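You operate a simulated robot arm through the tools that you are given. There is no shell and no other tool. Be economical: measure what you need, move in short steps, check, and stop when the job is done.

Carry out the task below with a simulated robot arm. There is one attempt and no reset: what you move stays moved.

TASK
Put the 6 mm seal tin from the work table on the access plate there and the 16 mm seal tin on top of the black battery.
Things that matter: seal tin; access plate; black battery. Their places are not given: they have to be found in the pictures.

It is judged by the outcome, as a careful person would: the job done as asked, and still so three seconds after it is handed in. It fails if anything else is knocked over, pushed out of place, dropped, spilled or broken.

THE ROBOT
A 7-joint arm with a two-finger parallel gripper, fixed in place. Base frame: the origin is at the foot of the arm, x ahead of it, y to its left, z up; the work surface is at about z = 0. Lengths are in m, angles in rad, forces in N, time in s.
With the tool pointing down near the work surface it reaches from about 0.22 to 0.58 m from the base axis. Its first joint turns from -1.152 to 1.152 rad. Payload 2.5 kg.
Tool frame: the origin (TCP) lies between the finger pads and is the grasp point; the fingertips stand 0.023 m ahead of it; z points along the fingers, y is the line along which they close. The gripper opens to 0.094 m. The fingers are 0.038 m wide and 0.01 m thick; the gripper's body (0.054 by 0.096 m) begins 0.039 m behind the TCP.
Orientation is that of the tool frame in the base frame, as a unit quaternion [x, y, z, w]. With the fingers straight down and closing along the base's y, the tool's x points along the base's -x, its y along +y and its z along -z.

THE INTERFACE
- The arm moves only by the tool apply_moves. Its argument "commands" is a list of rows, each a list of 7 numbers: the shift along the base's x, y, z in m, then the turn, a rotation vector about the base's x, y, z in rad, then the closure in counts, from 0 (fully open) to 255 (shut). In form: [[x, y, z, wx, wy, wz, grip], ...]. A call has 1 to 10 rows; each row is the pose to reach, as a shift and turn from the pose commanded when the call began. A row lasts 0.2 s, in which the tool goes at most 0.05 m and 0.15 rad; a call with a longer step from one row to the next is refused whole, and so is a gripper value outside its range. A pose out of reach is approached as far as the arm can. The call stops where the force on the tool passes 40 N (or 10 N more than at its start, if that is more) or the arm is blocked; 0.2 s more then pass. The fingers move at their own pace (about 0.108 m/s each) and stop on an object; they squeeze with about 24 N. The grip force told is the motor's: it shows also when the fingers shut on nothing. Time passes only in rows, and 0.2 s behind the last, so rows that repeat a pose let the fingers close. It gives the time, the measured TCP pose, the force on the tool (base axes), the opening and the grip force at its end, in the units of the frame above (readings bear some noise).
- Cameras (640 x 400 px; columns grow to the right, rows downward): "scene" is fixed at [0.1024, -0.4036, 0.5301]; the picture's right is [0.87, -0.49, 0.00], its down [-0.33, -0.60, -0.73] and it looks along [0.35, 0.64, -0.69] (base axes); focal length 256 px, centre (320, 200). "wrist" rides on the gripper at [-0.039, 0, -0.044] in the tool frame; the picture's right is [0.00, -1.00, 0.00], its down [0.97, 0.00, -0.24] and it looks along [0.24, 0.00, 0.97] (tool axes); focal length 218 px, centre (320, 200).
- capture(camera): a new picture of that camera. No time passes.
- pixel_to_xyz(camera, pixels): for up to 12 pixels [column, row] of the newest picture of that camera ("zoom" is the newest enlarged one), the place [x, y, z] in the base frame of the surface seen there, good to about 0.002 m, but the place of the scene camera against the robot may be out by one fixed shift of up to 0.012 m in any direction. No time passes.
- enlarge(camera, box): a new picture of the part [left, top, right, bottom] of that camera's present view, enlarged. No time passes.
- close_job(): hands the job in; it is judged then, once.

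Work in short steps. Measure before you move; look again where a grasp or a placing could have gone wrong, and mend it. You have 60 turns and 30 pictures in all, the two below and enlarged ones among them. Open the gripper and draw the arm clear of the work before you hand the job in, unless the task says otherwise; then end with one line.

The tools are called by a JSON object that holds its "name" and its "arguments". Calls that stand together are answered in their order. apply_moves: Moves the arm, as the interface text tells. Its arguments: {"type":"object","properties":{"commands":{"type":"array"}},"required":["commands"]} The other tools are called the same way: capture (camera) takes a picture; pixel_to_xyz (camera, pixels) gives the place of the surface under pixels of a picture; enlarge (camera, box) takes an enlarged picture of a part of a camera's view; close_job () hands the job in.

At the start:

```text
clock: 0.0
position: [0.4334, 0.0874, 0.2593]
tool_rot: [-0.001, 1.0, 0.0, 0.0]
wrist_force: [-0.5, 0.2, -0.1]
gripper_width: 0.094
finger_force: 0.2
```

scene: 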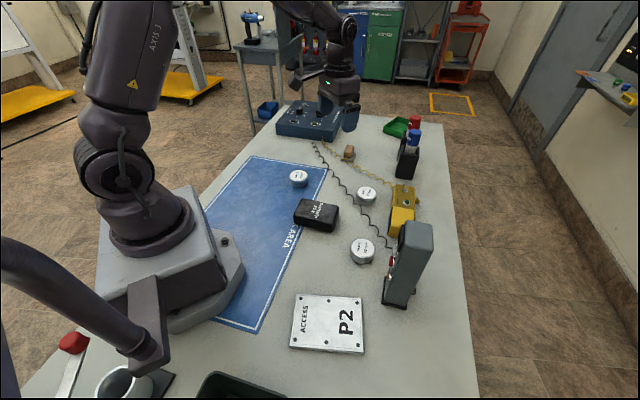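
wrist: 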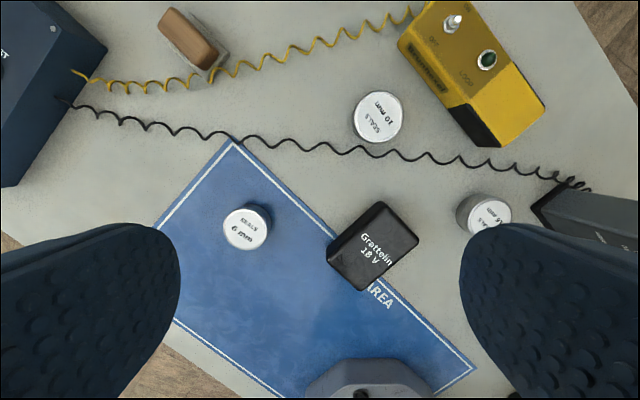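

The wrist picture shows tins at (246,227) "6 mm", (378,116) "10 mm" and (485,213), probably "16 mm". I'll enlarge to read that label and measure the positions.

{"name": "enlarge", "arguments": {"camera": "wrist", "box": [200, 80, 540, 300]}}

{"name": "pixel_to_xyz", "arguments": {"camera": "wrist", "pixels": [[245, 231], [228, 228], [263, 238], [490, 214], [485, 200], [378, 118], [384, 236], [375, 204], [417, 240], [366, 287], [329, 255], [300, 300]]}}

{"name": "pixel_to_xyz", "arguments": {"camera": "scene", "pixels": [[298, 176], [362, 246], [367, 193], [316, 210], [328, 322], [298, 295], [361, 299], [291, 347], [362, 352], [400, 250], [415, 225], [345, 380]]}}

```text
1.82 times, centred on (370, 190) of wrist
```

zoom: 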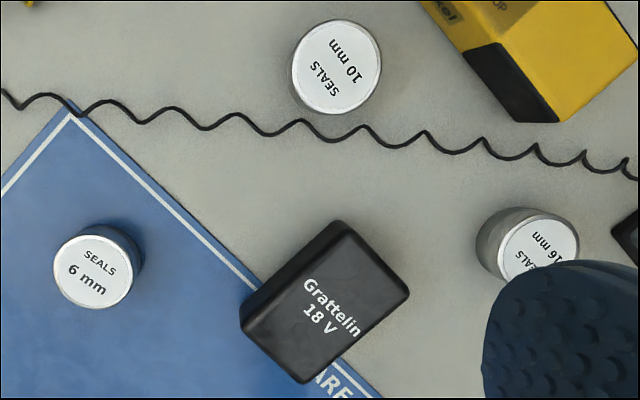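

```text
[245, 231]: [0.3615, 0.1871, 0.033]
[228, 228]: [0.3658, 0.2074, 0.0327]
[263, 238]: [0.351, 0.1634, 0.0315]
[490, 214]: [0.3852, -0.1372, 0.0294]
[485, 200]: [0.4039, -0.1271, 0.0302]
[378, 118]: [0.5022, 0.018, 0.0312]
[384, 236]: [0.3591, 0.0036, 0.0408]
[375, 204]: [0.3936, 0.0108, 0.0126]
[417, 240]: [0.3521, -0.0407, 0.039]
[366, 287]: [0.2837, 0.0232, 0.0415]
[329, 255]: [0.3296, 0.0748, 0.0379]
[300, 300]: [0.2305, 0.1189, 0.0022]
```

```text
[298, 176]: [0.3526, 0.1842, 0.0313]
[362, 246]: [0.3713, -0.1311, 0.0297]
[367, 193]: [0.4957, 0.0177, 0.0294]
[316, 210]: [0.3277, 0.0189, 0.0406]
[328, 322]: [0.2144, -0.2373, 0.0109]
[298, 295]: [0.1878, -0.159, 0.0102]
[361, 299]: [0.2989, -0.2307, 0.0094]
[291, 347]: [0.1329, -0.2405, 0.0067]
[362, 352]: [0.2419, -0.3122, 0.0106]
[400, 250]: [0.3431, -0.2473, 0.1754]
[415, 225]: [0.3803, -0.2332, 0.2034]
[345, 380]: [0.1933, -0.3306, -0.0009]
```

The labels are confirmed. I'll move above the 6 mm tin at about (0.36, 0.186), stay high and check its centring with the wrist camera.

{"name": "apply_moves", "arguments": {"commands": [[-0.018, 0.025, -0.015, 0, 0, 0, 0], [-0.036, 0.05, -0.03, 0, 0, 0, 0], [-0.054, 0.075, -0.05, 0, 0, 0, 0], [-0.072, 0.099, -0.08, 0, 0, 0, 0], [-0.072, 0.099, -0.1, 0, 0, 0, 0], [-0.072, 0.099, -0.1, 0, 0, 0, 0]]}}

{"name": "capture", "arguments": {"camera": "wrist"}}

```text
clock: 1.4
position: [0.3629, 0.1866, 0.1596]
tool_rot: [0.0, 1.0, 0.0, 0.0]
wrist_force: [0.7, 0.6, -0.3]
gripper_width: 0.0941
finger_force: 0.0
```

```text
26 pictures are left
```

wrist: 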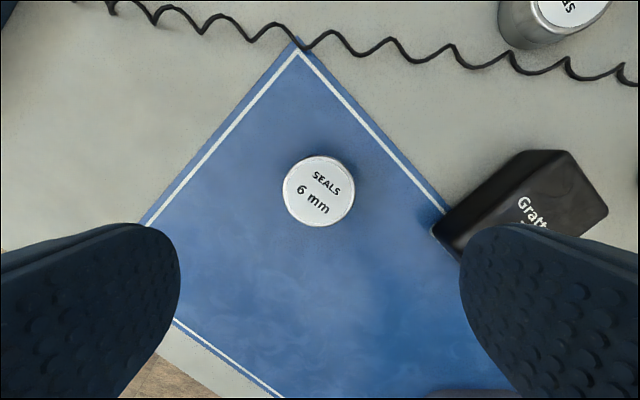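

The tin's top is centred near (319,191). I'll measure its edges and the battery corner near the right finger.

{"name": "pixel_to_xyz", "arguments": {"camera": "wrist", "pixels": [[319, 191], [286, 191], [352, 191], [319, 160], [319, 223], [434, 232], [444, 212], [465, 222], [460, 250], [515, 160]]}}

```text
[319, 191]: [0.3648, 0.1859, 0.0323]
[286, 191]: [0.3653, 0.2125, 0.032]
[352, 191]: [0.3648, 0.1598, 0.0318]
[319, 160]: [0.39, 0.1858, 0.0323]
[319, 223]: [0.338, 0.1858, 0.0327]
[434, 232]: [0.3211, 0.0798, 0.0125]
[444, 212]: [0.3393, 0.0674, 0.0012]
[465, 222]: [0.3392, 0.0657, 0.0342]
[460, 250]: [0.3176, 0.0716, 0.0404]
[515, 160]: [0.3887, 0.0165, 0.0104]
```

The tin's centre is (0.364, 0.186), its diameter 0.054 and its top at 0.032. There's plenty of clearance, so I'll descend to TCP z 0.029 and close.

{"name": "apply_moves", "arguments": {"commands": [[0.002, -0.001, -0.04, 0, 0, 0, 0], [0.002, -0.001, -0.08, 0, 0, 0, 0], [0.002, -0.001, -0.11, 0, 0, 0, 0], [0.002, -0.001, -0.13, 0, 0, 0, 0], [0.002, -0.001, -0.13, 0, 0, 0, 0], [0.002, -0.001, -0.13, 0, 0, 0, 255], [0.002, -0.001, -0.13, 0, 0, 0, 255], [0.002, -0.001, -0.13, 0, 0, 0, 255]]}}

```text
clock: 3.2
position: [0.3643, 0.1853, 0.0298]
tool_rot: [0.0, 1.0, 0.0, 0.0]
wrist_force: [-0.3, 0.1, 0.6]
gripper_width: 0.0583
finger_force: 23.9
```

It's gripped (opening 0.058, 24 N). I'll lift it and carry it toward the plate at about (0.22, -0.235), staying clear of the tall device at x>0.33.

{"name": "apply_moves", "arguments": {"commands": [[0, 0, 0.04, 0, 0, 0, 255], [0, 0, 0.085, 0, 0, 0, 255], [0, 0, 0.13, 0, 0, 0, 255], [-0.01, -0.03, 0.16, 0, 0, 0, 255], [-0.025, -0.07, 0.17, 0, 0, 0, 255], [-0.04, -0.11, 0.17, 0, 0, 0, 255], [-0.055, -0.15, 0.17, 0, 0, 0, 255], [-0.07, -0.19, 0.17, 0, 0, 0, 255], [-0.085, -0.23, 0.17, 0, 0, 0, 255], [-0.1, -0.27, 0.17, 0, 0, 0, 255]]}}

{"name": "apply_moves", "arguments": {"commands": [[-0.01, -0.04, 0, 0, 0, 0, 255], [-0.02, -0.08, 0, 0, 0, 0, 255], [-0.03, -0.12, 0, 0, 0, 0, 255], [-0.035, -0.15, 0, 0, 0, 0, 255], [-0.035, -0.15, 0, 0, 0, 0, 255]]}}

{"name": "capture", "arguments": {"camera": "wrist"}}

{"name": "capture", "arguments": {"camera": "scene"}}

```text
clock: 5.4
position: [0.2637, -0.085, 0.1995]
tool_rot: [-0.001, 1.0, 0.0, 0.0]
wrist_force: [0.1, 0.3, 1.4]
gripper_width: 0.0002
finger_force: 24.3
```

```text
clock: 6.6
position: [0.2291, -0.2344, 0.1974]
tool_rot: [0.0, 1.0, -0.001, 0.0]
wrist_force: [0.4, -0.1, 0.0]
gripper_width: 0.0
finger_force: 23.8
```

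```text
25 pictures are left
```

wrist: 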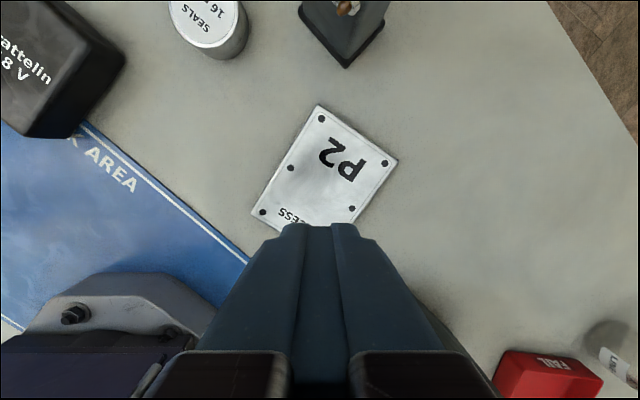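

```text
24 pictures are left
```

scene: 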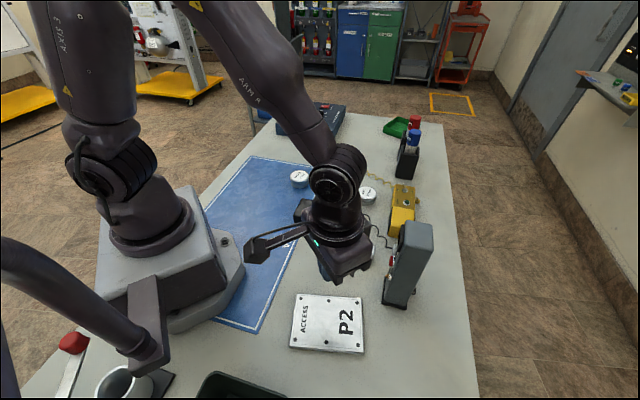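

The fingers are now shut on nothing, and the scene shows the 6 mm tin still at (299,177), so it slipped out. While I'm here I'll measure the plate, then look closely at the tins' shape.

{"name": "pixel_to_xyz", "arguments": {"camera": "wrist", "pixels": [[319, 107], [397, 160], [253, 212], [350, 222], [325, 165], [207, 22], [203, 0], [247, 20], [215, 58], [345, 68], [302, 10], [375, 30]]}}

{"name": "enlarge", "arguments": {"camera": "scene", "box": [270, 155, 330, 193]}}

{"name": "enlarge", "arguments": {"camera": "wrist", "box": [150, 0, 410, 163]}}

```text
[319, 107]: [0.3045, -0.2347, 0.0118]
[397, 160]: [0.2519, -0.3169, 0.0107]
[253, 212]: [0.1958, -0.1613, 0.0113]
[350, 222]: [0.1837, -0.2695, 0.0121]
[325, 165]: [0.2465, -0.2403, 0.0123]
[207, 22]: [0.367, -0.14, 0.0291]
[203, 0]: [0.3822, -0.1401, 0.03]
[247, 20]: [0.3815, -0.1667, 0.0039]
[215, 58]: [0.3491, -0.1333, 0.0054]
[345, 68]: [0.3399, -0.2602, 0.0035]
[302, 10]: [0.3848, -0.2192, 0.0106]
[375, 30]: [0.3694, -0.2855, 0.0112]
```

```text
10.53 times, centred on (300, 174) of scene
```

zoom: 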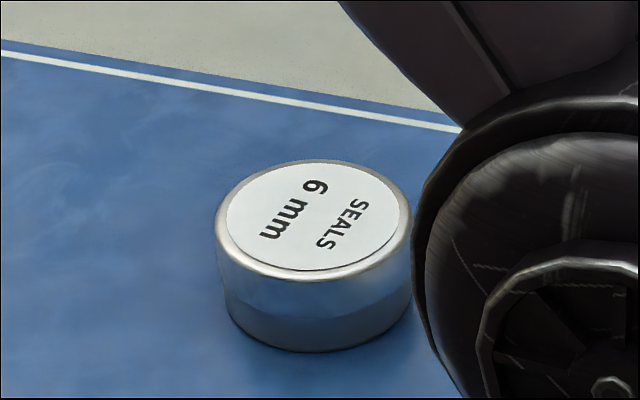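

```text
2.45 times, centred on (280, 82) of wrist
```

zoom: 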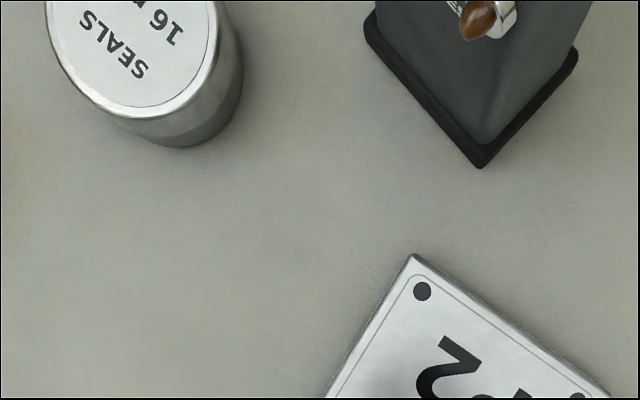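

The tins are straight, smooth cylinders, so the lift was probably too quick for the friction. The plate's centre is about (0.224, -0.239), top at 0.0115. I'll go back above the 6 mm tin, open, and check it.

{"name": "apply_moves", "arguments": {"commands": [[0.014, 0.042, 0, 0, 0, 0, 200], [0.028, 0.084, 0, 0, 0, 0, 100], [0.042, 0.126, 0, 0, 0, 0, 0], [0.056, 0.168, 0, 0, 0, 0, 0], [0.07, 0.21, 0, 0, 0, 0, 0], [0.084, 0.252, 0, 0, 0, 0, 0], [0.098, 0.294, 0, 0, 0, 0, 0], [0.112, 0.336, 0, 0, 0, 0, 0], [0.126, 0.378, 0, 0, 0, 0, 0], [0.135, 0.42, -0.02, 0, 0, 0, 0]]}}

{"name": "apply_moves", "arguments": {"commands": [[0, 0, -0.03, 0, 0, 0, 0], [0, 0, -0.04, 0, 0, 0, 0]]}}

{"name": "capture", "arguments": {"camera": "wrist"}}

{"name": "pixel_to_xyz", "arguments": {"camera": "wrist", "pixels": [[319, 180], [290, 180], [350, 180], [319, 150], [319, 210]]}}

```text
clock: 8.8
position: [0.3654, 0.1867, 0.1785]
tool_rot: [0.001, 1.0, 0.0, 0.0]
wrist_force: [0.1, 0.2, 1.0]
gripper_width: 0.0942
finger_force: 0.2
```

```text
clock: 9.4
position: [0.3627, 0.1856, 0.1393]
tool_rot: [0.0, 1.0, 0.001, 0.0]
wrist_force: [-0.5, 1.0, -0.5]
gripper_width: 0.094
finger_force: 0.1
```

```text
21 pictures are left
```

wrist: 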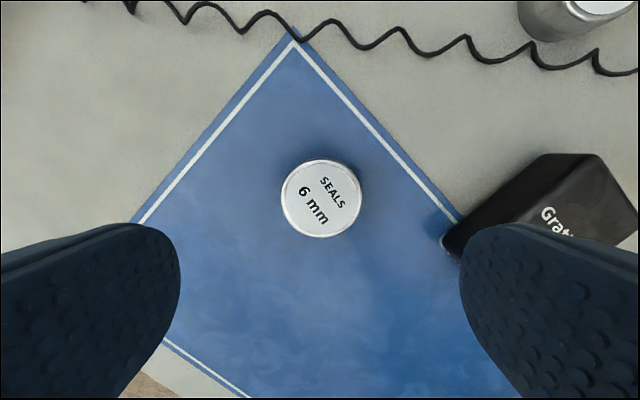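

```text
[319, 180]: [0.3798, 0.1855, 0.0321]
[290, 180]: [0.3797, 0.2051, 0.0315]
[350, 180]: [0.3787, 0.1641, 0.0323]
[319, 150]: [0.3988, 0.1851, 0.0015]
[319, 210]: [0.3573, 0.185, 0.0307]
```

The tin is upright, only turned a little, with its centre at (321,198), about (0.365, 0.185). I'll descend lower to z≈0.0255, squeeze longer, then raise it just a little, slowly.

{"name": "apply_moves", "arguments": {"commands": [[0.002, -0.001, -0.04, 0, 0, 0, 0], [0.002, -0.001, -0.08, 0, 0, 0, 0], [0.002, -0.001, -0.105, 0, 0, 0, 0], [0.002, -0.001, -0.114, 0, 0, 0, 0], [0.002, -0.001, -0.114, 0, 0, 0, 0], [0.002, -0.001, -0.114, 0, 0, 0, 255], [0.002, -0.001, -0.114, 0, 0, 0, 255], [0.002, -0.001, -0.114, 0, 0, 0, 255], [0.002, -0.001, -0.114, 0, 0, 0, 255]]}}

{"name": "apply_moves", "arguments": {"commands": [[0, 0, 0.002, 0, 0, 0, 255], [0, 0, 0.004, 0, 0, 0, 255], [0, 0, 0.006, 0, 0, 0, 255], [0, 0, 0.008, 0, 0, 0, 255], [0, 0, 0.01, 0, 0, 0, 255]]}}

{"name": "capture", "arguments": {"camera": "wrist"}}

```text
clock: 11.4
position: [0.367, 0.1861, 0.0254]
tool_rot: [0.0, 1.0, -0.001, 0.0]
wrist_force: [0.3, 0.4, -0.1]
gripper_width: 0.059
finger_force: 24.0
```

```text
clock: 12.6
position: [0.3659, 0.185, 0.0363]
tool_rot: [0.0, 1.0, 0.001, 0.0]
wrist_force: [0.7, 1.2, -1.2]
gripper_width: 0.0589
finger_force: 24.2
```

```text
20 pictures are left
```

wrist: 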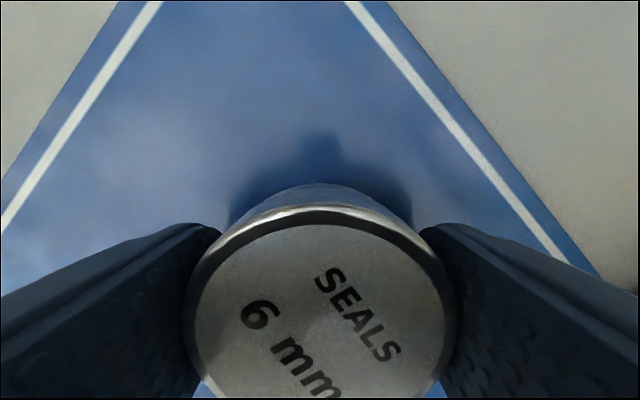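

It's still between the fingers. I'll check the height of its top to see whether it is rising with them.

{"name": "pixel_to_xyz", "arguments": {"camera": "wrist", "pixels": [[319, 250], [319, 300], [270, 340], [380, 300]]}}

```text
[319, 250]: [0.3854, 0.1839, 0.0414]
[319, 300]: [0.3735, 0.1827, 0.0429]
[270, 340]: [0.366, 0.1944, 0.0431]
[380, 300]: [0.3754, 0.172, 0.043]
```

The top is now at 0.043, so it is rising with the gripper. I'll carry on with a gentle ramp.

{"name": "apply_moves", "arguments": {"commands": [[0, 0, 0.004, 0, 0, 0, 255], [0, 0, 0.011, 0, 0, 0, 255], [0, 0, 0.02, 0, 0, 0, 255], [0, 0, 0.03, 0, 0, 0, 255], [0, 0, 0.04, 0, 0, 0, 255], [0, 0, 0.05, 0, 0, 0, 255], [0, 0, 0.06, 0, 0, 0, 255], [0, 0, 0.07, 0, 0, 0, 255], [0, 0, 0.077, 0, 0, 0, 255], [0, 0, 0.081, 0, 0, 0, 255]]}}

{"name": "capture", "arguments": {"camera": "wrist"}}

{"name": "pixel_to_xyz", "arguments": {"camera": "wrist", "pixels": [[319, 250], [319, 300], [270, 340], [380, 300]]}}

```text
clock: 14.8
position: [0.3663, 0.184, 0.1156]
tool_rot: [0.0, 1.0, 0.001, -0.001]
wrist_force: [-0.7, 0.0, -0.5]
gripper_width: 0.059
finger_force: 23.7
```

```text
19 pictures are left
```

wrist: 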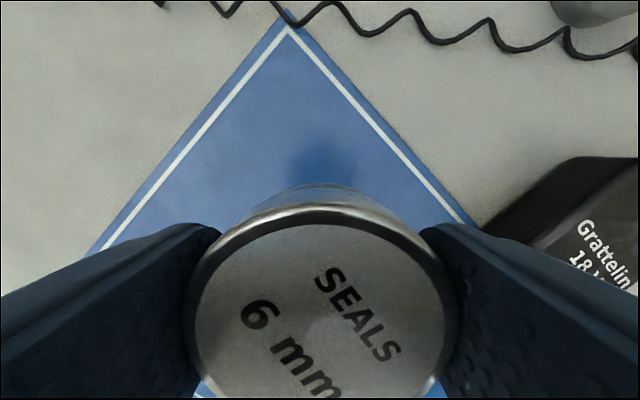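

```text
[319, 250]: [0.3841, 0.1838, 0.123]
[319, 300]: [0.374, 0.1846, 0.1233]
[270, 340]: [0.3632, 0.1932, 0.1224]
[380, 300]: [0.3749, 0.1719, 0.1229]
```

There's no slip. I'll carry it over gently at this height in two ramped stages.

{"name": "apply_moves", "arguments": {"commands": [[-0.0025, -0.0076, 0.003, 0, 0, 0, 255], [-0.007, -0.021, 0.006, 0, 0, 0, 255], [-0.0134, -0.04, 0.01, 0, 0, 0, 255], [-0.0213, -0.0635, 0.01, 0, 0, 0, 255], [-0.0302, -0.09, 0.01, 0, 0, 0, 255], [-0.0391, -0.1165, 0.01, 0, 0, 0, 255], [-0.048, -0.143, 0.01, 0, 0, 0, 255], [-0.057, -0.17, 0.01, 0, 0, 0, 255], [-0.065, -0.194, 0.01, 0, 0, 0, 255], [-0.071, -0.2115, 0.01, 0, 0, 0, 255]]}}

{"name": "apply_moves", "arguments": {"commands": [[-0.0025, -0.0076, 0, 0, 0, 0, 255], [-0.007, -0.021, 0, 0, 0, 0, 255], [-0.0134, -0.04, 0, 0, 0, 0, 255], [-0.0213, -0.0635, 0, 0, 0, 0, 255], [-0.0302, -0.09, 0, 0, 0, 0, 255], [-0.0391, -0.1165, 0, 0, 0, 0, 255], [-0.048, -0.143, 0, 0, 0, 0, 255], [-0.057, -0.17, 0, 0, 0, 0, 255], [-0.065, -0.194, 0, 0, 0, 0, 255], [-0.071, -0.2115, 0, 0, 0, 0, 255]]}}

{"name": "capture", "arguments": {"camera": "wrist"}}

{"name": "pixel_to_xyz", "arguments": {"camera": "wrist", "pixels": [[319, 250], [319, 300], [270, 340], [380, 300]]}}

```text
clock: 17.0
position: [0.2954, -0.0275, 0.1275]
tool_rot: [0.0, 1.0, 0.0, 0.001]
wrist_force: [1.1, 0.5, -0.4]
gripper_width: 0.0588
finger_force: 23.7
```

```text
clock: 19.2
position: [0.2226, -0.2384, 0.1274]
tool_rot: [0.001, 1.0, 0.0, 0.0]
wrist_force: [0.9, 0.3, -0.4]
gripper_width: 0.0586
finger_force: 23.6
```

```text
18 pictures are left
```

wrist: 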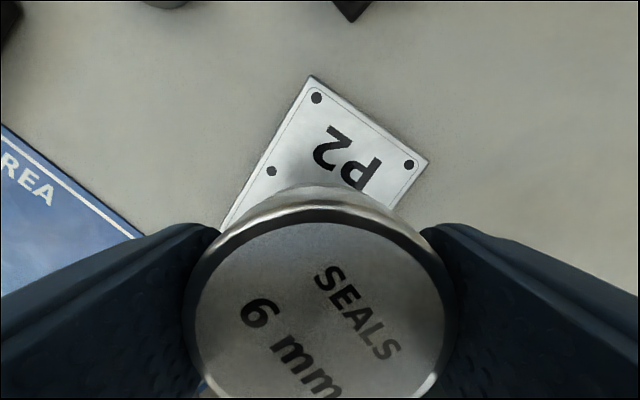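

```text
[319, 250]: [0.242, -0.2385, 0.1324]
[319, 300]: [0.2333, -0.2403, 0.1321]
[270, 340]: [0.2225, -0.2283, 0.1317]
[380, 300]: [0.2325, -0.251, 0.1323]
```

Centred over the plate. The tin's bottom is about 0.0255 below the TCP, so contact should come at TCP z ≈ 0.037. I'll lower to about 0.042 first.

{"name": "apply_moves", "arguments": {"commands": [[0.001, 0, -0.005, 0, 0, 0, 255], [0.001, 0, -0.015, 0, 0, 0, 255], [0.001, 0, -0.028, 0, 0, 0, 255], [0.001, 0, -0.041, 0, 0, 0, 255], [0.001, 0, -0.054, 0, 0, 0, 255], [0.001, 0, -0.066, 0, 0, 0, 255], [0.001, 0, -0.076, 0, 0, 0, 255], [0.001, 0, -0.082, 0, 0, 0, 255], [0.001, 0, -0.084, 0, 0, 0, 255]]}}

{"name": "apply_moves", "arguments": {"commands": [[0, 0, -0.001, 0, 0, 0, 255], [0, 0, -0.002, 0, 0, 0, 255], [0, 0, -0.003, 0, 0, 0, 255], [0, 0, -0.004, 0, 0, 0, 255]]}}

```text
clock: 21.2
position: [0.2247, -0.2381, 0.0422]
tool_rot: [0.0, 1.0, 0.0, 0.0]
wrist_force: [-0.2, -0.2, -1.2]
gripper_width: 0.0587
finger_force: 24.3
```

```text
clock: 22.2
position: [0.2247, -0.2403, 0.0389]
tool_rot: [0.001, 1.0, 0.001, 0.0]
wrist_force: [0.0, 0.3, -1.0]
gripper_width: 0.0584
finger_force: 23.8
```

{"name": "apply_moves", "arguments": {"commands": [[0, 0, -0.0005, 0, 0, 0, 255], [0, 0, -0.001, 0, 0, 0, 255], [0, 0, -0.0015, 0, 0, 0, 255], [0, 0, -0.002, 0, 0, 0, 255]]}}

```text
clock: 23.2
position: [0.2245, -0.2387, 0.037]
tool_rot: [0.0, 1.0, 0.0, 0.001]
wrist_force: [0.5, -0.3, -1.1]
gripper_width: 0.0588
finger_force: 24.2
```

No contact force yet. I'll go on in half-millimetre steps.

{"name": "apply_moves", "arguments": {"commands": [[0, 0, -0.0005, 0, 0, 0, 255], [0, 0, -0.001, 0, 0, 0, 255]]}}

{"name": "apply_moves", "arguments": {"commands": [[0, 0, -0.0005, 0, 0, 0, 255]]}}

```text
clock: 23.8
position: [0.2245, -0.2393, 0.0365]
tool_rot: [0.0, 1.0, 0.001, 0.0]
wrist_force: [0.7, 0.3, -0.6]
gripper_width: 0.0588
finger_force: 24.0
```

```text
clock: 24.2
position: [0.2245, -0.2387, 0.036]
tool_rot: [0.0, 1.0, 0.0, 0.0]
wrist_force: [-2.0, 2.1, 9.5]
gripper_width: 0.0586
finger_force: 23.7
```

Contact (9.5 N). I'll release in place, rise gently and look.

{"name": "apply_moves", "arguments": {"commands": [[0, 0, 0, 0, 0, 0, 150], [0, 0, 0, 0, 0, 0, 0], [0, 0, 0, 0, 0, 0, 0], [0, 0, 0.01, 0, 0, 0, 0], [0, 0, 0.04, 0, 0, 0, 0], [0, 0, 0.08, 0, 0, 0, 0], [0, 0, 0.12, 0, 0, 0, 0]]}}

{"name": "capture", "arguments": {"camera": "wrist"}}

```text
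clock: 25.8
position: [0.2252, -0.2395, 0.1559]
tool_rot: [0.0, 1.0, 0.0, 0.0]
wrist_force: [0.1, -1.1, -0.8]
gripper_width: 0.0939
finger_force: 0.0
```

```text
17 pictures are left
```

wrist: 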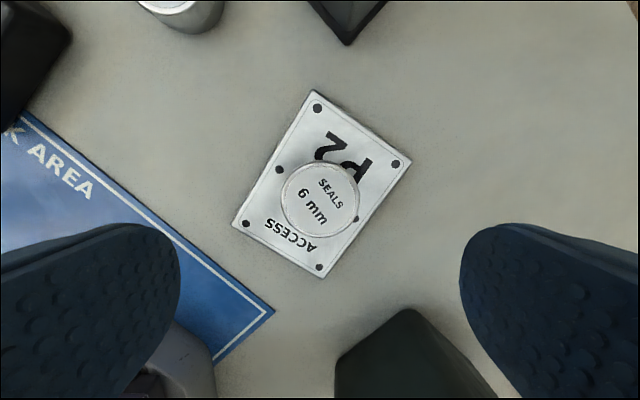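

The 6 mm tin sits flat in the middle of the plate. Next I'll go towards the 16 mm tin near (0.377,-0.135), first in +y and then in +x to stay clear of the tall device.

{"name": "apply_moves", "arguments": {"commands": [[0, 0.04, 0, 0, 0, 0, 0], [0, 0.08, 0, 0, 0, 0, 0], [0.02, 0.11, 0, 0, 0, 0, 0], [0.06, 0.115, 0, 0, 0, 0, 0], [0.1, 0.115, 0, 0, 0, 0, 0], [0.13, 0.115, 0, 0, 0, 0, 0], [0.15, 0.107, 0, 0, 0, 0, 0], [0.15, 0.107, 0, 0, 0, 0, 0]]}}

{"name": "capture", "arguments": {"camera": "wrist"}}

{"name": "pixel_to_xyz", "arguments": {"camera": "wrist", "pixels": [[319, 191], [290, 191], [350, 191], [319, 163], [319, 220], [370, 200], [400, 200], [420, 200], [440, 200]]}}

{"name": "capture", "arguments": {"camera": "scene"}}

```text
clock: 27.6
position: [0.3758, -0.1302, 0.1558]
tool_rot: [0.0, 1.0, 0.0, 0.0]
wrist_force: [-0.6, -0.7, -0.2]
gripper_width: 0.094
finger_force: 0.0
```

```text
16 pictures are left
```

wrist: 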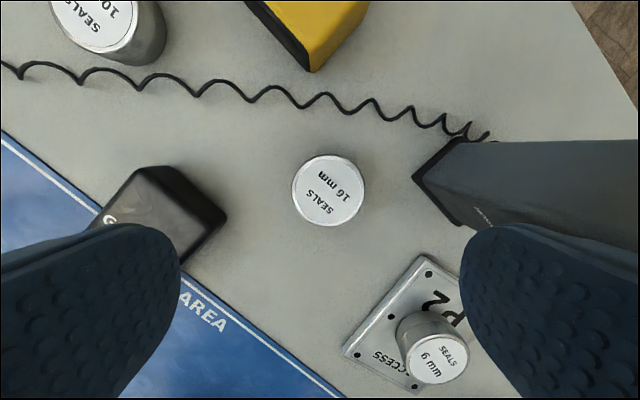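

```text
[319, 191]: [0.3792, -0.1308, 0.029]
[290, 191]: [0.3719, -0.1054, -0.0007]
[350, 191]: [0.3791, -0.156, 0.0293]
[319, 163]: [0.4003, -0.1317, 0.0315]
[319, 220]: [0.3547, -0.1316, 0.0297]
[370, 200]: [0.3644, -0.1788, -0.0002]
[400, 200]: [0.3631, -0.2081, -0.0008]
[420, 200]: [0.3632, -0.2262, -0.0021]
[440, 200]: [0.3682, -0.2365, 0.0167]
```

```text
15 pictures are left
```

scene: 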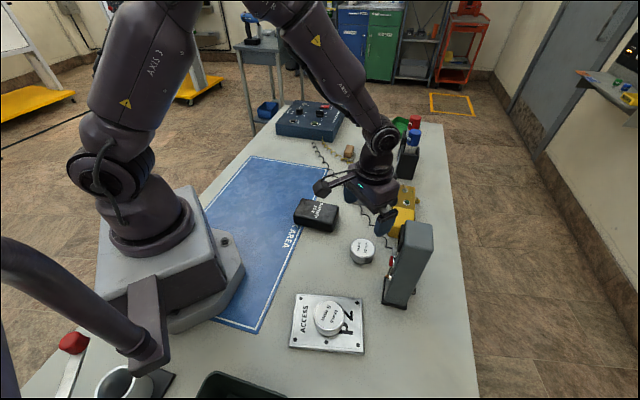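

The 16 mm tin's top is centred at (328,190), about (0.379, -0.138), top at 0.030. The device's nearest corner, at y≈-0.22, clears the finger by about 0.025. I'll check the device's knob in the scene picture before descending.

{"name": "pixel_to_xyz", "arguments": {"camera": "scene", "pixels": [[391, 262], [389, 250], [398, 245], [403, 222], [386, 300], [391, 270]]}}

{"name": "pixel_to_xyz", "arguments": {"camera": "wrist", "pixels": [[328, 190], [328, 160], [328, 222], [296, 188], [360, 190], [416, 178], [470, 160], [450, 140]]}}

```text
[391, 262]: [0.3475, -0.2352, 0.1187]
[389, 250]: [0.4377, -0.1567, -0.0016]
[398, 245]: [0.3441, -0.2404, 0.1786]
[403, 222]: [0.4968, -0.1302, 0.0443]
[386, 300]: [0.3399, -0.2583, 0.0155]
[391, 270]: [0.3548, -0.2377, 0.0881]
```

```text
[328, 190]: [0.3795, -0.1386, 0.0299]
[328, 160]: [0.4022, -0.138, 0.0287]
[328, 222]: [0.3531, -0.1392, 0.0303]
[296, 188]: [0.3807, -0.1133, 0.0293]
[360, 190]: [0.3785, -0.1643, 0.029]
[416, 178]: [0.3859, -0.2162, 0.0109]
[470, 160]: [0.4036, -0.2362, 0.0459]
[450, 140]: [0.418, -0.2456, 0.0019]
```

The knob is at (0.3475,-0.235), well clear. I'll descend on (0.378, -0.139) with the opening slightly reduced, grip, and lift 1 cm slowly.

{"name": "apply_moves", "arguments": {"commands": [[0.003, -0.008, -0.03, 0, 0, 0, 25], [0.003, -0.008, -0.07, 0, 0, 0, 25], [0.003, -0.008, -0.1, 0, 0, 0, 25], [0.003, -0.008, -0.12, 0, 0, 0, 25], [0.003, -0.008, -0.13, 0, 0, 0, 25], [0.003, -0.008, -0.13, 0, 0, 0, 25], [0.003, -0.008, -0.13, 0, 0, 0, 255], [0.003, -0.008, -0.13, 0, 0, 0, 255], [0.003, -0.008, -0.13, 0, 0, 0, 255], [0.003, -0.008, -0.13, 0, 0, 0, 255]]}}

{"name": "apply_moves", "arguments": {"commands": [[0, 0, 0.002, 0, 0, 0, 255], [0, 0, 0.004, 0, 0, 0, 255], [0, 0, 0.006, 0, 0, 0, 255], [0, 0, 0.008, 0, 0, 0, 255], [0, 0, 0.01, 0, 0, 0, 255]]}}

{"name": "capture", "arguments": {"camera": "wrist"}}

{"name": "pixel_to_xyz", "arguments": {"camera": "wrist", "pixels": [[319, 250], [319, 300], [270, 340], [380, 300]]}}

```text
clock: 29.8
position: [0.3772, -0.1404, 0.0261]
tool_rot: [0.0, 1.0, 0.0, 0.0]
wrist_force: [0.6, -0.1, -0.8]
gripper_width: 0.0578
finger_force: 23.4
```

```text
clock: 31.0
position: [0.3786, -0.1392, 0.0353]
tool_rot: [0.0, 1.0, 0.001, -0.001]
wrist_force: [0.8, 0.0, -1.4]
gripper_width: 0.0578
finger_force: 24.1
```

```text
14 pictures are left
```

wrist: 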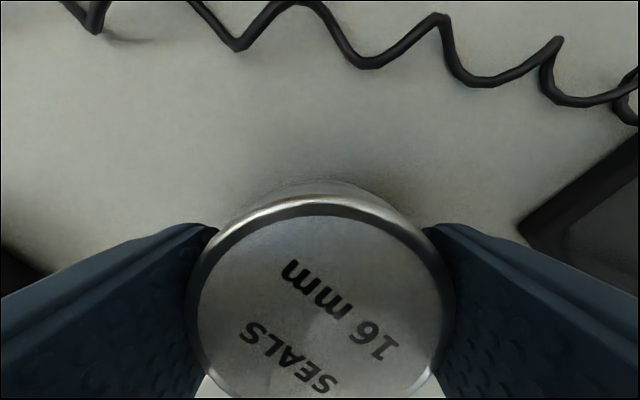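

```text
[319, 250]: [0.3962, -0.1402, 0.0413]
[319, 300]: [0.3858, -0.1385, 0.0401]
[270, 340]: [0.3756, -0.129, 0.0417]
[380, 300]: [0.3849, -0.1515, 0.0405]
```

It's lifting properly (top at 0.041). I'll raise it gently to about 0.12.

{"name": "apply_moves", "arguments": {"commands": [[0, 0, 0.004, 0, 0, 0, 255], [0, 0, 0.011, 0, 0, 0, 255], [0, 0, 0.02, 0, 0, 0, 255], [0, 0, 0.03, 0, 0, 0, 255], [0, 0, 0.042, 0, 0, 0, 255], [0, 0, 0.054, 0, 0, 0, 255], [0, 0, 0.066, 0, 0, 0, 255], [0, 0, 0.077, 0, 0, 0, 255], [0, 0, 0.085, 0, 0, 0, 255], [0, 0, 0.09, 0, 0, 0, 255]]}}

{"name": "apply_moves", "arguments": {"commands": [[-0.005, 0.005, 0, 0, 0, 0, 255], [-0.015, 0.015, 0, 0, 0, 0, 255], [-0.028, 0.028, 0, 0, 0, 0, 255], [-0.041, 0.041, 0, 0, 0, 0, 255], [-0.053, 0.053, 0, 0, 0, 0, 255], [-0.065, 0.062, 0, 0, 0, 0, 255], [-0.077, 0.07, 0, 0, 0, 0, 255], [-0.085, 0.075, 0, 0, 0, 0, 255]]}}

{"name": "capture", "arguments": {"camera": "wrist"}}

```text
clock: 33.2
position: [0.3783, -0.1391, 0.1248]
tool_rot: [0.0, 1.0, 0.0, 0.001]
wrist_force: [-0.5, -0.4, -1.7]
gripper_width: 0.058
finger_force: 23.9
```

```text
clock: 35.0
position: [0.2918, -0.0651, 0.1257]
tool_rot: [0.0, 1.0, 0.0, 0.001]
wrist_force: [-0.5, -0.2, -1.3]
gripper_width: 0.0578
finger_force: 23.9
```

```text
13 pictures are left
```

wrist: 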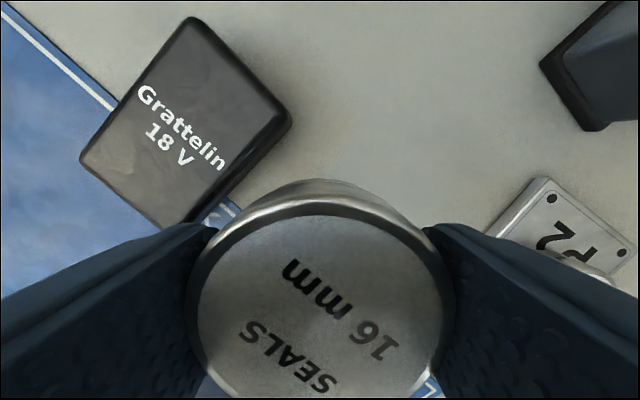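

The whole battery top is visible, with corners near (191,19), (290,117), (82,158) and (180,225). I'll measure them.

{"name": "pixel_to_xyz", "arguments": {"camera": "wrist", "pixels": [[193, 22], [280, 116], [86, 160], [172, 222], [185, 120], [235, 68], [140, 90], [128, 190], [222, 165], [160, 160]]}}

```text
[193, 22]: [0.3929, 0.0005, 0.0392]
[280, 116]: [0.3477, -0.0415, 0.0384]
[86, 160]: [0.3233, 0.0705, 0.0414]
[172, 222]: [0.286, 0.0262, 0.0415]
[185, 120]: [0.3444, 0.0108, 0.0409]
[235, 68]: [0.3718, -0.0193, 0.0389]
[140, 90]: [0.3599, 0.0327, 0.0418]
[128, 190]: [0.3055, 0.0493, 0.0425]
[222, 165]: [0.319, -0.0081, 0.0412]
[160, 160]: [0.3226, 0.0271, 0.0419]
```

The battery top's centre is about (0.338, 0.014) at z≈0.041. I'll move over it gently; contact is expected at TCP z ≈ 0.066.

{"name": "apply_moves", "arguments": {"commands": [[0.003, 0.005, 0, 0, 0, 0, 255], [0.009, 0.015, 0, 0, 0, 0, 255], [0.017, 0.029, 0, 0, 0, 0, 255], [0.025, 0.043, 0, 0, 0, 0, 255], [0.033, 0.057, 0, 0, 0, 0, 255], [0.04, 0.069, 0, 0, 0, 0, 255], [0.0445, 0.0765, 0, 0, 0, 0, 255], [0.046, 0.079, 0, 0, 0, 0, 255], [0.046, 0.079, 0, 0, 0, 0, 255]]}}

{"name": "apply_moves", "arguments": {"commands": [[0, 0, -0.004, 0, 0, 0, 255], [0, 0, -0.012, 0, 0, 0, 255], [0, 0, -0.022, 0, 0, 0, 255], [0, 0, -0.032, 0, 0, 0, 255], [0, 0, -0.042, 0, 0, 0, 255], [0, 0, -0.048, 0, 0, 0, 255], [0, 0, -0.051, 0, 0, 0, 255], [0, 0, -0.053, 0, 0, 0, 255], [0, 0, -0.054, 0, 0, 0, 255]]}}

{"name": "capture", "arguments": {"camera": "wrist"}}

{"name": "enlarge", "arguments": {"camera": "scene", "box": [260, 150, 400, 238]}}

```text
clock: 37.0
position: [0.3394, 0.0152, 0.1263]
tool_rot: [0.0, 1.0, 0.0, -0.001]
wrist_force: [-0.5, -0.4, -0.3]
gripper_width: 0.0576
finger_force: 23.9
```

```text
clock: 39.0
position: [0.3381, 0.0156, 0.0728]
tool_rot: [0.001, 1.0, 0.0, 0.001]
wrist_force: [0.2, -0.3, -0.6]
gripper_width: 0.0577
finger_force: 24.1
```

```text
12 pictures are left
```

wrist: 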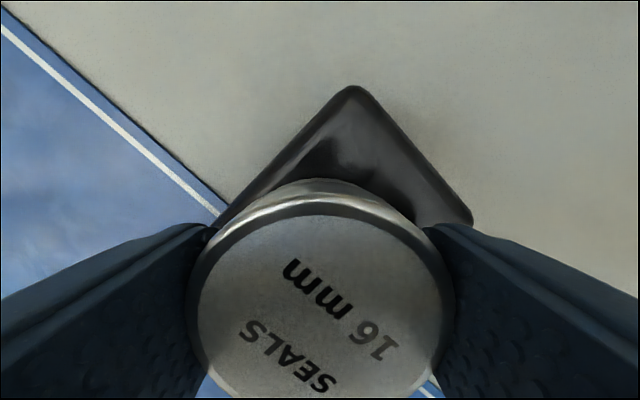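

```text
4.55 times, centred on (330, 194) of scene
```

zoom: 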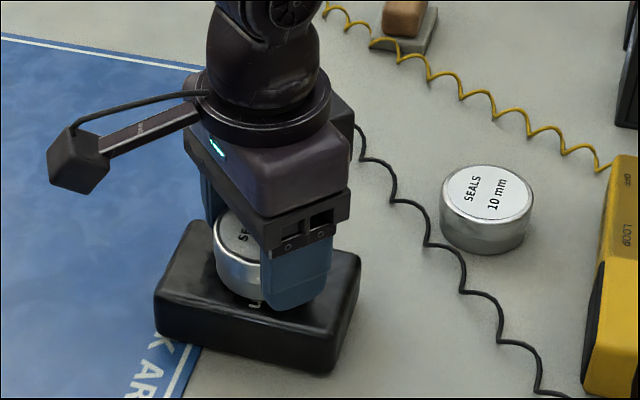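

It's well centred. I'll lower in fine steps until contact.

{"name": "apply_moves", "arguments": {"commands": [[0, -0.001, -0.001, 0, 0, 0, 255], [0, -0.001, -0.002, 0, 0, 0, 255], [0, -0.001, -0.003, 0, 0, 0, 255], [0, -0.001, -0.004, 0, 0, 0, 255]]}}

{"name": "apply_moves", "arguments": {"commands": [[0, 0, -0.0005, 0, 0, 0, 255], [0, 0, -0.001, 0, 0, 0, 255]]}}

```text
clock: 40.0
position: [0.3394, 0.0143, 0.0664]
tool_rot: [0.0, 1.0, 0.0, 0.0]
wrist_force: [-1.1, -0.7, -0.4]
gripper_width: 0.0574
finger_force: 23.9
```

```text
clock: 40.6
position: [0.3389, 0.0144, 0.0681]
tool_rot: [0.0, 1.0, 0.0, 0.0]
wrist_force: [-1.0, 0.3, 7.1]
gripper_width: 0.0578
finger_force: 24.3
```

Contact (7 N). I'll release, let it settle and rise.

{"name": "apply_moves", "arguments": {"commands": [[0, 0, 0, 0, 0, 0, 150], [0, 0, 0, 0, 0, 0, 0], [0, 0, 0, 0, 0, 0, 0], [0, 0, 0.01, 0, 0, 0, 0], [0, 0, 0.04, 0, 0, 0, 0], [0, 0, 0.08, 0, 0, 0, 0], [0, 0, 0.12, 0, 0, 0, 0], [0, 0, 0.14, 0, 0, 0, 0]]}}

{"name": "capture", "arguments": {"camera": "wrist"}}

{"name": "capture", "arguments": {"camera": "scene"}}

```text
clock: 42.4
position: [0.3391, 0.0138, 0.2067]
tool_rot: [0.0, 1.0, 0.0, 0.0]
wrist_force: [0.3, 0.6, 0.1]
gripper_width: 0.094
finger_force: 0.0
```

```text
10 pictures are left
```

wrist: 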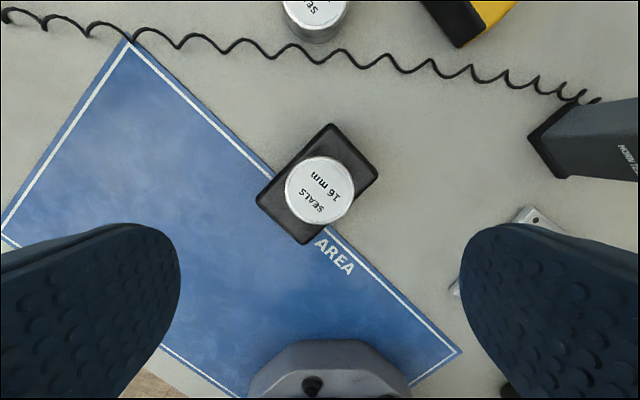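

```text
9 pictures are left
```

scene: 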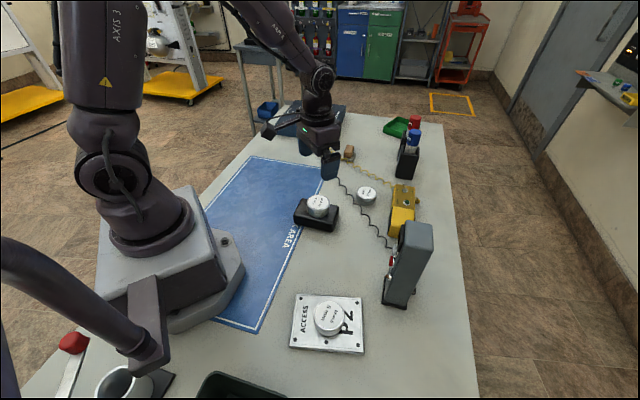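

Both tins sit flat where they should, nothing else has moved, and the arm is clear at z 0.207 with the gripper open. I'll hand it in.

{"name": "close_job", "arguments": {}}

```text
The job is handed in.
```

The 6 mm seal tin is on the access plate and the 16 mm seal tin is on the black battery; the 6 mm tin slipped out on the first lift but stayed upright, and the second try worked.
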